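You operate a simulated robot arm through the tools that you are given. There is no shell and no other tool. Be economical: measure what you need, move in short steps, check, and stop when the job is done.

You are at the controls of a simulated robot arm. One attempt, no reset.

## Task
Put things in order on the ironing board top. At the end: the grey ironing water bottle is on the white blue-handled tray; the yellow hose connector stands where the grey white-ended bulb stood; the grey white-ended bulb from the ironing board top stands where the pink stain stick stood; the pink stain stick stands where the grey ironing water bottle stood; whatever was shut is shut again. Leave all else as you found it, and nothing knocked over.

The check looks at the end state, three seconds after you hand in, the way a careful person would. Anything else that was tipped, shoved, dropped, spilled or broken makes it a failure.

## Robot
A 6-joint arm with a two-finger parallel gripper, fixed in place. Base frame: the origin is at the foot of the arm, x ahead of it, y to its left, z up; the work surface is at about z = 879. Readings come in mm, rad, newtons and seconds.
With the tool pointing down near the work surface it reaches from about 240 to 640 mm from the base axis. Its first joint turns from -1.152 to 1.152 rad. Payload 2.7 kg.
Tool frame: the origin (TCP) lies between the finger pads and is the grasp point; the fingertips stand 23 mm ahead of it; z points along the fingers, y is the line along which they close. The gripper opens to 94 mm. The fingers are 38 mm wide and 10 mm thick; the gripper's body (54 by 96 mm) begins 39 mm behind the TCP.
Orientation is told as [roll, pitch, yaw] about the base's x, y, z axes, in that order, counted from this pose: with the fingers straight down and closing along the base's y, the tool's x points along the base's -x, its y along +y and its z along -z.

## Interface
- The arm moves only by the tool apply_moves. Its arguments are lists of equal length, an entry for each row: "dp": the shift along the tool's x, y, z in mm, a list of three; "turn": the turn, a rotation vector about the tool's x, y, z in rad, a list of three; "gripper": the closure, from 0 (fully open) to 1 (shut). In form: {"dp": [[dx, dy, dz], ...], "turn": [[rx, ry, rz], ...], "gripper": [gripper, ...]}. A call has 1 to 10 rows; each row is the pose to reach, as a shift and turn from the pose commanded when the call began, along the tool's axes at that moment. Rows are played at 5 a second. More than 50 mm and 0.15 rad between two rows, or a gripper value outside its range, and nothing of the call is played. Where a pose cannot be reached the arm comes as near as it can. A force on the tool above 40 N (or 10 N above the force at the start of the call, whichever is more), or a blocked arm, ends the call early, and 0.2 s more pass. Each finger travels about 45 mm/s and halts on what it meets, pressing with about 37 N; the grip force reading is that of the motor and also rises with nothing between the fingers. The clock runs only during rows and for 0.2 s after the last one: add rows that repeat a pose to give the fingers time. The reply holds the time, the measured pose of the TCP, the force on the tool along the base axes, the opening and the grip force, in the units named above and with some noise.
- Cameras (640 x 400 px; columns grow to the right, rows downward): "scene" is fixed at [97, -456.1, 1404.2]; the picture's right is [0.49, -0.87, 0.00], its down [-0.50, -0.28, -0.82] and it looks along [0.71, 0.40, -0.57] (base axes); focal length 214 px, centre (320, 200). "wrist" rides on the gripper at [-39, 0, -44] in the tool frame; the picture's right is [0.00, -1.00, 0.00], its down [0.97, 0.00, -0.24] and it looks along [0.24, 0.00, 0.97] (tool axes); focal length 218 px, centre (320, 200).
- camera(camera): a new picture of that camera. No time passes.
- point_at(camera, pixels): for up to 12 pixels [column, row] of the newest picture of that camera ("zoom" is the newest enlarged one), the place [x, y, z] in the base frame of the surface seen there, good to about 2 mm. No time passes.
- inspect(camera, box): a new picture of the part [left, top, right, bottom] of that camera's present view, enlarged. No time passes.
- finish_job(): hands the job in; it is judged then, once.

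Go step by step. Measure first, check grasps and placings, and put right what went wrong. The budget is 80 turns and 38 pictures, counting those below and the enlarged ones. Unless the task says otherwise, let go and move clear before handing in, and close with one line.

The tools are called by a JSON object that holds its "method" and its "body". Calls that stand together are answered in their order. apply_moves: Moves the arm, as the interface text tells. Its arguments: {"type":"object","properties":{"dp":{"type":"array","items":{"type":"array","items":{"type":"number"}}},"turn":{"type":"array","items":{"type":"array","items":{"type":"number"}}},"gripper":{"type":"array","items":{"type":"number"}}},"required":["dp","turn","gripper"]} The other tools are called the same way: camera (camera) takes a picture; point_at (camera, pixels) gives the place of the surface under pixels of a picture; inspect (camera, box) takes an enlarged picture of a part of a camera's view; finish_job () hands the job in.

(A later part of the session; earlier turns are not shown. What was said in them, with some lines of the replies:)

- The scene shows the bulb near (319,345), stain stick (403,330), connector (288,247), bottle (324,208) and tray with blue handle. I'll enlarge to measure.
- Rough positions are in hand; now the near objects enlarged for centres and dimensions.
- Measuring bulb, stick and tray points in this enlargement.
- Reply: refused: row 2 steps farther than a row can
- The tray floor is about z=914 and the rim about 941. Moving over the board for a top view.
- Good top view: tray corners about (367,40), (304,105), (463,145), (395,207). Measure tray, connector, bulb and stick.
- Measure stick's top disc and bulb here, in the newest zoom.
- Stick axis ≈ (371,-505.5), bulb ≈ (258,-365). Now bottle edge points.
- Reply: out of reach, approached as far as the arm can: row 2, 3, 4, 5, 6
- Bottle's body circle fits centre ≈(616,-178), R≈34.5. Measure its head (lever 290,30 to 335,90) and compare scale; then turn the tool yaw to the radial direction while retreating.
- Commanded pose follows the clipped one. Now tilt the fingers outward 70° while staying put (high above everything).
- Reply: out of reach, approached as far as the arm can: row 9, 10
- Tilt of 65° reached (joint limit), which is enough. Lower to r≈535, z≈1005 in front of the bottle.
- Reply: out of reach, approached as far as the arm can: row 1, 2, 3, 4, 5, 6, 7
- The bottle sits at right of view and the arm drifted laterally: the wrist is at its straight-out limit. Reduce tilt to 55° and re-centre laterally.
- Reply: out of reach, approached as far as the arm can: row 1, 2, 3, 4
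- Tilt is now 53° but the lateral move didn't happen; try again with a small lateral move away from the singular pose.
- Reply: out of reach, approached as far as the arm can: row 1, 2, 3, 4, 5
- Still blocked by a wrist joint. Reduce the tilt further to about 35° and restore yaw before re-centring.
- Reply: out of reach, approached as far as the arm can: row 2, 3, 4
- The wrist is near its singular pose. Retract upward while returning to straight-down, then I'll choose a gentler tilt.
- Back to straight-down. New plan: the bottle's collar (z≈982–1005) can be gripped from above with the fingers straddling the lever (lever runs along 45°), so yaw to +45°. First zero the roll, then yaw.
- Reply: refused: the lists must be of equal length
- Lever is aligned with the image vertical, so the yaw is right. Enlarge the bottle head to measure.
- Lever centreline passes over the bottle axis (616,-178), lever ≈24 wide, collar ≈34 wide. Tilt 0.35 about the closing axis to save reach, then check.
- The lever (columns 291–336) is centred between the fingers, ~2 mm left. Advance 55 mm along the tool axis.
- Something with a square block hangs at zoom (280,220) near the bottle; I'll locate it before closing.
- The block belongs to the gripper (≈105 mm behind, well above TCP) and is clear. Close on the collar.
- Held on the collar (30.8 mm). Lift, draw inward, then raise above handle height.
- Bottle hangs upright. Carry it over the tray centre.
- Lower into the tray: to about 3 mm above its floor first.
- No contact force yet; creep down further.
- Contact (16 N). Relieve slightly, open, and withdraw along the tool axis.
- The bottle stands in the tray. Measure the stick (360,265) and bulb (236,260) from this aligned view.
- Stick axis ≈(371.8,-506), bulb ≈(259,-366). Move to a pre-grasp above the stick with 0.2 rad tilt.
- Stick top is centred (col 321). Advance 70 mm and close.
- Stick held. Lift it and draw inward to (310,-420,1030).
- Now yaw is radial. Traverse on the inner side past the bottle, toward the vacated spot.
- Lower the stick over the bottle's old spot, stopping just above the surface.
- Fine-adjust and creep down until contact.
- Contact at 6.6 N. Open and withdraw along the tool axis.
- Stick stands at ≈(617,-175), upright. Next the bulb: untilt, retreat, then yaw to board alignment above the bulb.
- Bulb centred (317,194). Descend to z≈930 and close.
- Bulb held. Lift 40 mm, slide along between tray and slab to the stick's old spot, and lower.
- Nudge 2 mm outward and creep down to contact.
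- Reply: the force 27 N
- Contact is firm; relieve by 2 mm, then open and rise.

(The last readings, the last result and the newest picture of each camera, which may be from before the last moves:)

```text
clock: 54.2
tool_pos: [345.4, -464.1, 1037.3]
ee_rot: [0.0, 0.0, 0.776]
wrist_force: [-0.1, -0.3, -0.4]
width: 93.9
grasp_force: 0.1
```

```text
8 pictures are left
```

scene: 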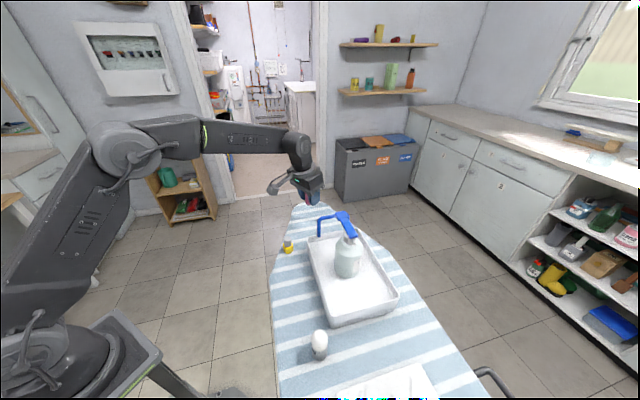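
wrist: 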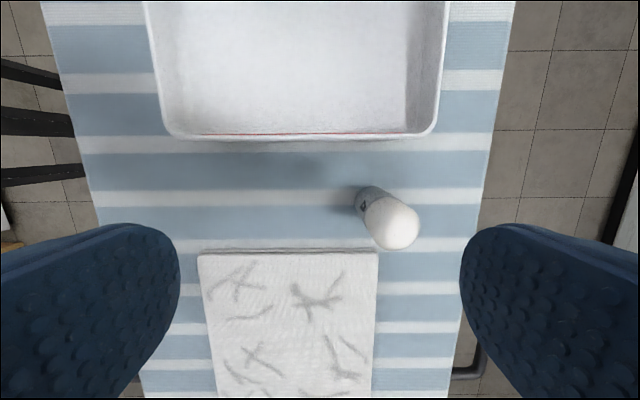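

Bulb stands at the stick's old spot. Now go above the connector, passing on the inner side.

{"method": "apply_moves", "body": {"dp": [[-15, 32, -13], [-31, 64, -27], [-46, 95, -40], [-61.6, 127.4, -53], [-107, 134, -53], [-153, 141, -53], [-199, 147, -53], [-245, 154, -53], [-291, 161, -53], [-291, 161, -53]], "turn": [[0, 0, 0], [0, 0, 0], [0, 0, 0], [0, 0, 0], [0, 0, 0], [0, 0, 0], [0, 0, 0], [0, 0, 0], [0, 0, 0], [0, 0, 0]], "gripper": [0, 0, 0, 0, 0, 0.35, 0.35, 0.35, 0.35, 0.35]}}

{"method": "inspect", "body": {"camera": "wrist", "box": [220, 120, 420, 245]}}

```text
clock: 56.4
tool_pos: [440.1, -144.2, 1093.8]
ee_rot: [-0.002, 0.0, 0.777]
wrist_force: [-0.4, 0.3, -0.6]
width: 61.3
grasp_force: 0.0
```

```text
3.20 times, centred on (320, 182) of wrist
```

zoom: 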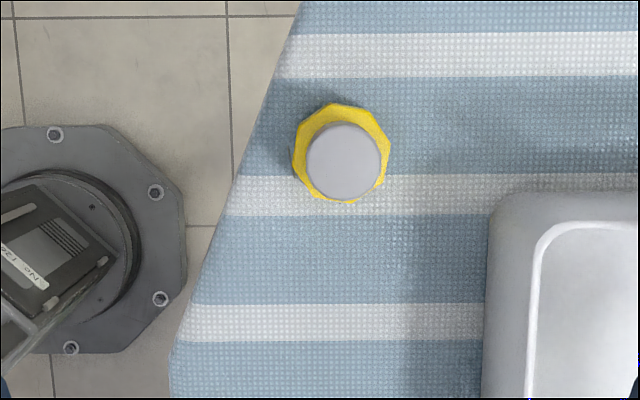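

{"method": "point_at", "body": {"camera": "zoom", "pixels": [[344, 162], [312, 162], [375, 162], [344, 130], [344, 195], [300, 150], [335, 110], [385, 150], [490, 210]]}}

```text
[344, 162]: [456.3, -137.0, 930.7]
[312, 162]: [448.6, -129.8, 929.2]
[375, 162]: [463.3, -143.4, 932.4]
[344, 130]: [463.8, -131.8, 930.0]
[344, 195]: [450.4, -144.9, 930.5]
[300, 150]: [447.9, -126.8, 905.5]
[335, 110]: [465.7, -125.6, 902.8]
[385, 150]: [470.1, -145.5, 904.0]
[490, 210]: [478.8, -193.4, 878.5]
```

Connector axis ≈(456.5,-137.3), yellow part up to z≈905. Align and descend with 61 mm opening (≈15 mm clear of tray), then close.

{"method": "apply_moves", "body": {"dp": [[-16.5, -6.6, 45], [-16.5, -6.6, 90], [-16.5, -6.6, 135], [-16.5, -6.6, 170], [-16.5, -6.6, 188], [-16.5, -6.6, 188]], "turn": [[0, 0, 0], [0, 0, 0], [0, 0, 0], [0, 0, 0], [0, 0, 0], [0, 0, 0]], "gripper": [0.35, 0.35, 0.35, 0.35, 0.35, 0.35]}}

{"method": "camera", "body": {"camera": "wrist"}}

```text
clock: 57.8
tool_pos: [456.7, -138.2, 903.1]
ee_rot: [-0.001, 0.001, 0.778]
wrist_force: [-0.6, -0.6, -0.7]
width: 61.2
grasp_force: 0.0
```

```text
6 pictures are left
```

wrist: 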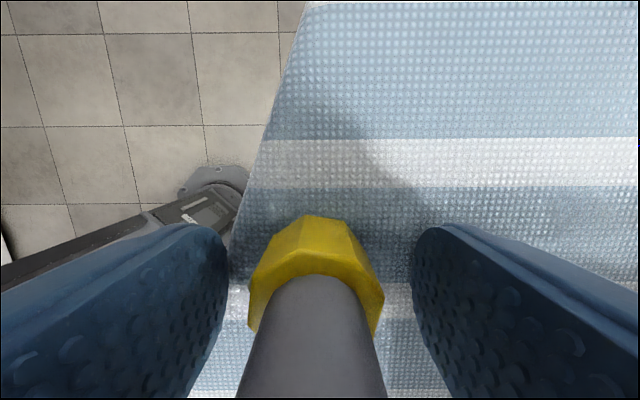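

The connector is between the pads, about centred. Close and lift.

{"method": "apply_moves", "body": {"dp": [[0, 1, 0], [0, 1, 0], [0, 1, 0], [0, 1, 0], [0, 1, 0], [0, 1, 0]], "turn": [[0, 0, 0], [0, 0, 0], [0, 0, 0], [0, 0, 0], [0, 0, 0], [0, 0, 0]], "gripper": [0.5, 0.7, 1, 1, 1, 1]}}

```text
clock: 59.2
tool_pos: [456.2, -138.7, 904.4]
ee_rot: [0.0, -0.001, 0.776]
wrist_force: [0.2, -0.6, -0.2]
width: 32.1
grasp_force: 36.7
```

Held at 32.1 mm. Lift 60 mm and carry in a straight line beside the tray to the bulb's old spot.

{"method": "apply_moves", "body": {"dp": [[0, 0, -30], [0, 0, -60], [43, -3.6, -60], [86, -7.1, -60], [129, -10.7, -60], [172, -14.3, -60], [214, -17.8, -60], [257, -21.4, -60], [300, -25, -60], [300, -25, -60]], "turn": [[0, 0, 0], [0, 0, 0], [0, 0, 0], [0, 0, 0], [0, 0, 0], [0, 0, 0], [0, 0, 0], [0, 0, 0], [0, 0, 0], [0, 0, 0]], "gripper": [1, 1, 1, 1, 1, 1, 1, 1, 1, 1]}}

```text
clock: 61.4
tool_pos: [258.0, -367.1, 964.1]
ee_rot: [0.0, 0.0, 0.777]
wrist_force: [-0.6, 0.8, -1.0]
width: 32.0
grasp_force: 36.7
```

Nudge 2 mm and lower to just above the surface, then creep.

{"method": "apply_moves", "body": {"dp": [[-2, 0, 30], [-2, 0, 50], [-2, 0, 57], [-2, 0, 57]], "turn": [[0, 0, 0], [0, 0, 0], [0, 0, 0], [0, 0, 0]], "gripper": [1, 1, 1, 1]}}

{"method": "apply_moves", "body": {"dp": [[0, 0, 1], [0, 0, 2], [0, 0, 2.8], [0, 0, 2.8]], "turn": [[0, 0, 0], [0, 0, 0], [0, 0, 0], [0, 0, 0]], "gripper": [1, 1, 1, 1]}}

```text
clock: 62.4
tool_pos: [258.8, -364.6, 906.5]
ee_rot: [0.0, -0.001, 0.778]
wrist_force: [-0.4, -0.1, -1.0]
width: 31.9
grasp_force: 37.0
```

```text
clock: 63.4
tool_pos: [260.6, -364.7, 903.2]
ee_rot: [-0.002, 0.0, 0.777]
wrist_force: [-1.7, -1.1, 4.7]
width: 31.8
grasp_force: 37.0
```

Light contact (4.7 N). Open and rise clear.

{"method": "apply_moves", "body": {"dp": [[0, 0, -0.3], [0, 0, -0.3], [0, 0, -0.3], [0, 0, -0.3], [0, 0, -0.3], [0, 0, -30], [0, 0, -75], [0, 0, -120], [0, 0, -165], [0, 0, -165]], "turn": [[0, 0, 0], [0, 0, 0], [0, 0, 0], [0, 0, 0], [0, 0, 0], [0, 0, 0], [0, 0, 0], [0, 0, 0], [0, 0, 0], [0, 0, 0]], "gripper": [0.8, 0.6, 0.3, 0.3, 0.3, 0.3, 0.3, 0.3, 0.3, 0.3]}}

{"method": "apply_moves", "body": {"dp": [[0, 40, -40], [0, 80, -80], [0, 110, -120], [0, 110, -120]], "turn": [[0, 0, 0], [0, 0, 0], [0, 0, 0], [0, 0, 0]], "gripper": [0, 0, 0, 0]}}

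{"method": "camera", "body": {"camera": "scene"}}

{"method": "inspect", "body": {"camera": "scene", "box": [260, 190, 440, 390]}}

```text
clock: 65.6
tool_pos: [260.9, -363.6, 1068.8]
ee_rot: [0.0, 0.0, 0.779]
wrist_force: [-0.2, -0.6, 0.5]
width: 66.0
grasp_force: 0.1
```

```text
refused: row 1 steps farther than a row can; nothing moved
```

```text
5 pictures are left
```

scene: 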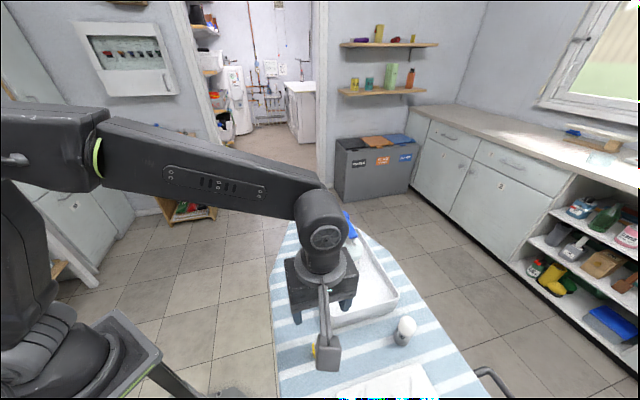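

```text
2.00 times, centred on (350, 290) of scene
```

zoom: 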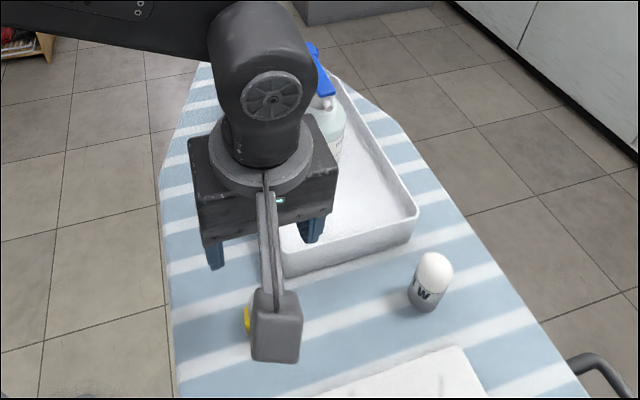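

The arm blocks the view; move it up and to its left, then look again.

{"method": "apply_moves", "body": {"dp": [[0, 25, -25], [0, 55, -60], [-10, 90, -90], [-20, 125, -120], [-30, 155, -150], [-40, 185, -180], [-40, 185, -180]], "turn": [[0, 0, 0], [0, 0, 0], [0, 0, 0], [0, 0, 0], [0, 0, 0], [0, 0, 0], [0, 0, 0]], "gripper": [0.3, 0.3, 0.3, 0.3, 0.3, 0.3, 0.3]}}

{"method": "inspect", "body": {"camera": "scene", "box": [240, 190, 460, 390]}}

{"method": "point_at", "body": {"camera": "zoom", "pixels": [[320, 200]]}}

```text
clock: 67.2
tool_pos: [155.3, -203.5, 1250.6]
ee_rot: [0.001, 0.001, 0.775]
wrist_force: [-0.1, 0.0, 0.0]
width: 65.7
grasp_force: 0.0
```

```text
2.00 times, centred on (350, 290) of scene
```

zoom: 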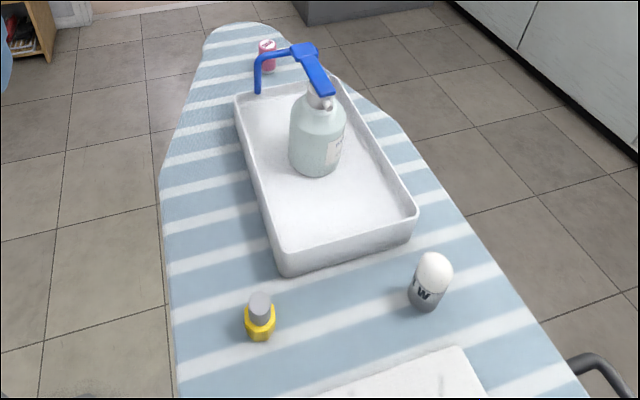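

```text
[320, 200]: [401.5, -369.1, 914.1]
```

All four stand upright in place; quick check of positions.

{"method": "point_at", "body": {"camera": "zoom", "pixels": [[259, 300], [260, 334], [434, 260], [424, 308], [267, 44], [267, 70], [284, 258], [412, 213]]}}

```text
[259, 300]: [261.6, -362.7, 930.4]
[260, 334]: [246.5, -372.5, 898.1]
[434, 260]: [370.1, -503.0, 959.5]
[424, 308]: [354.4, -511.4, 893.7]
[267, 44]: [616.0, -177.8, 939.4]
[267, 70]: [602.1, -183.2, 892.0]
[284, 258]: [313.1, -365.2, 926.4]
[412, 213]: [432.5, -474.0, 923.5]
```

Positions match the targets: stick top at (616,-178), bulb front surface (354,-511) as the stick's was (356,-508), connector at (261,-363). The tray is unmoved, so I'm handing in.

{"method": "finish_job", "body": {}}

```text
The job is handed in.
```

The job is handed in: the water bottle is on the tray, and the stain stick, bulb and hose connector each stand upright in their new spots. Their positions measured within a few millimetres of the targets. The tray had not moved, nothing was knocked over, nothing on the board needed shutting again, and the arm is clear.
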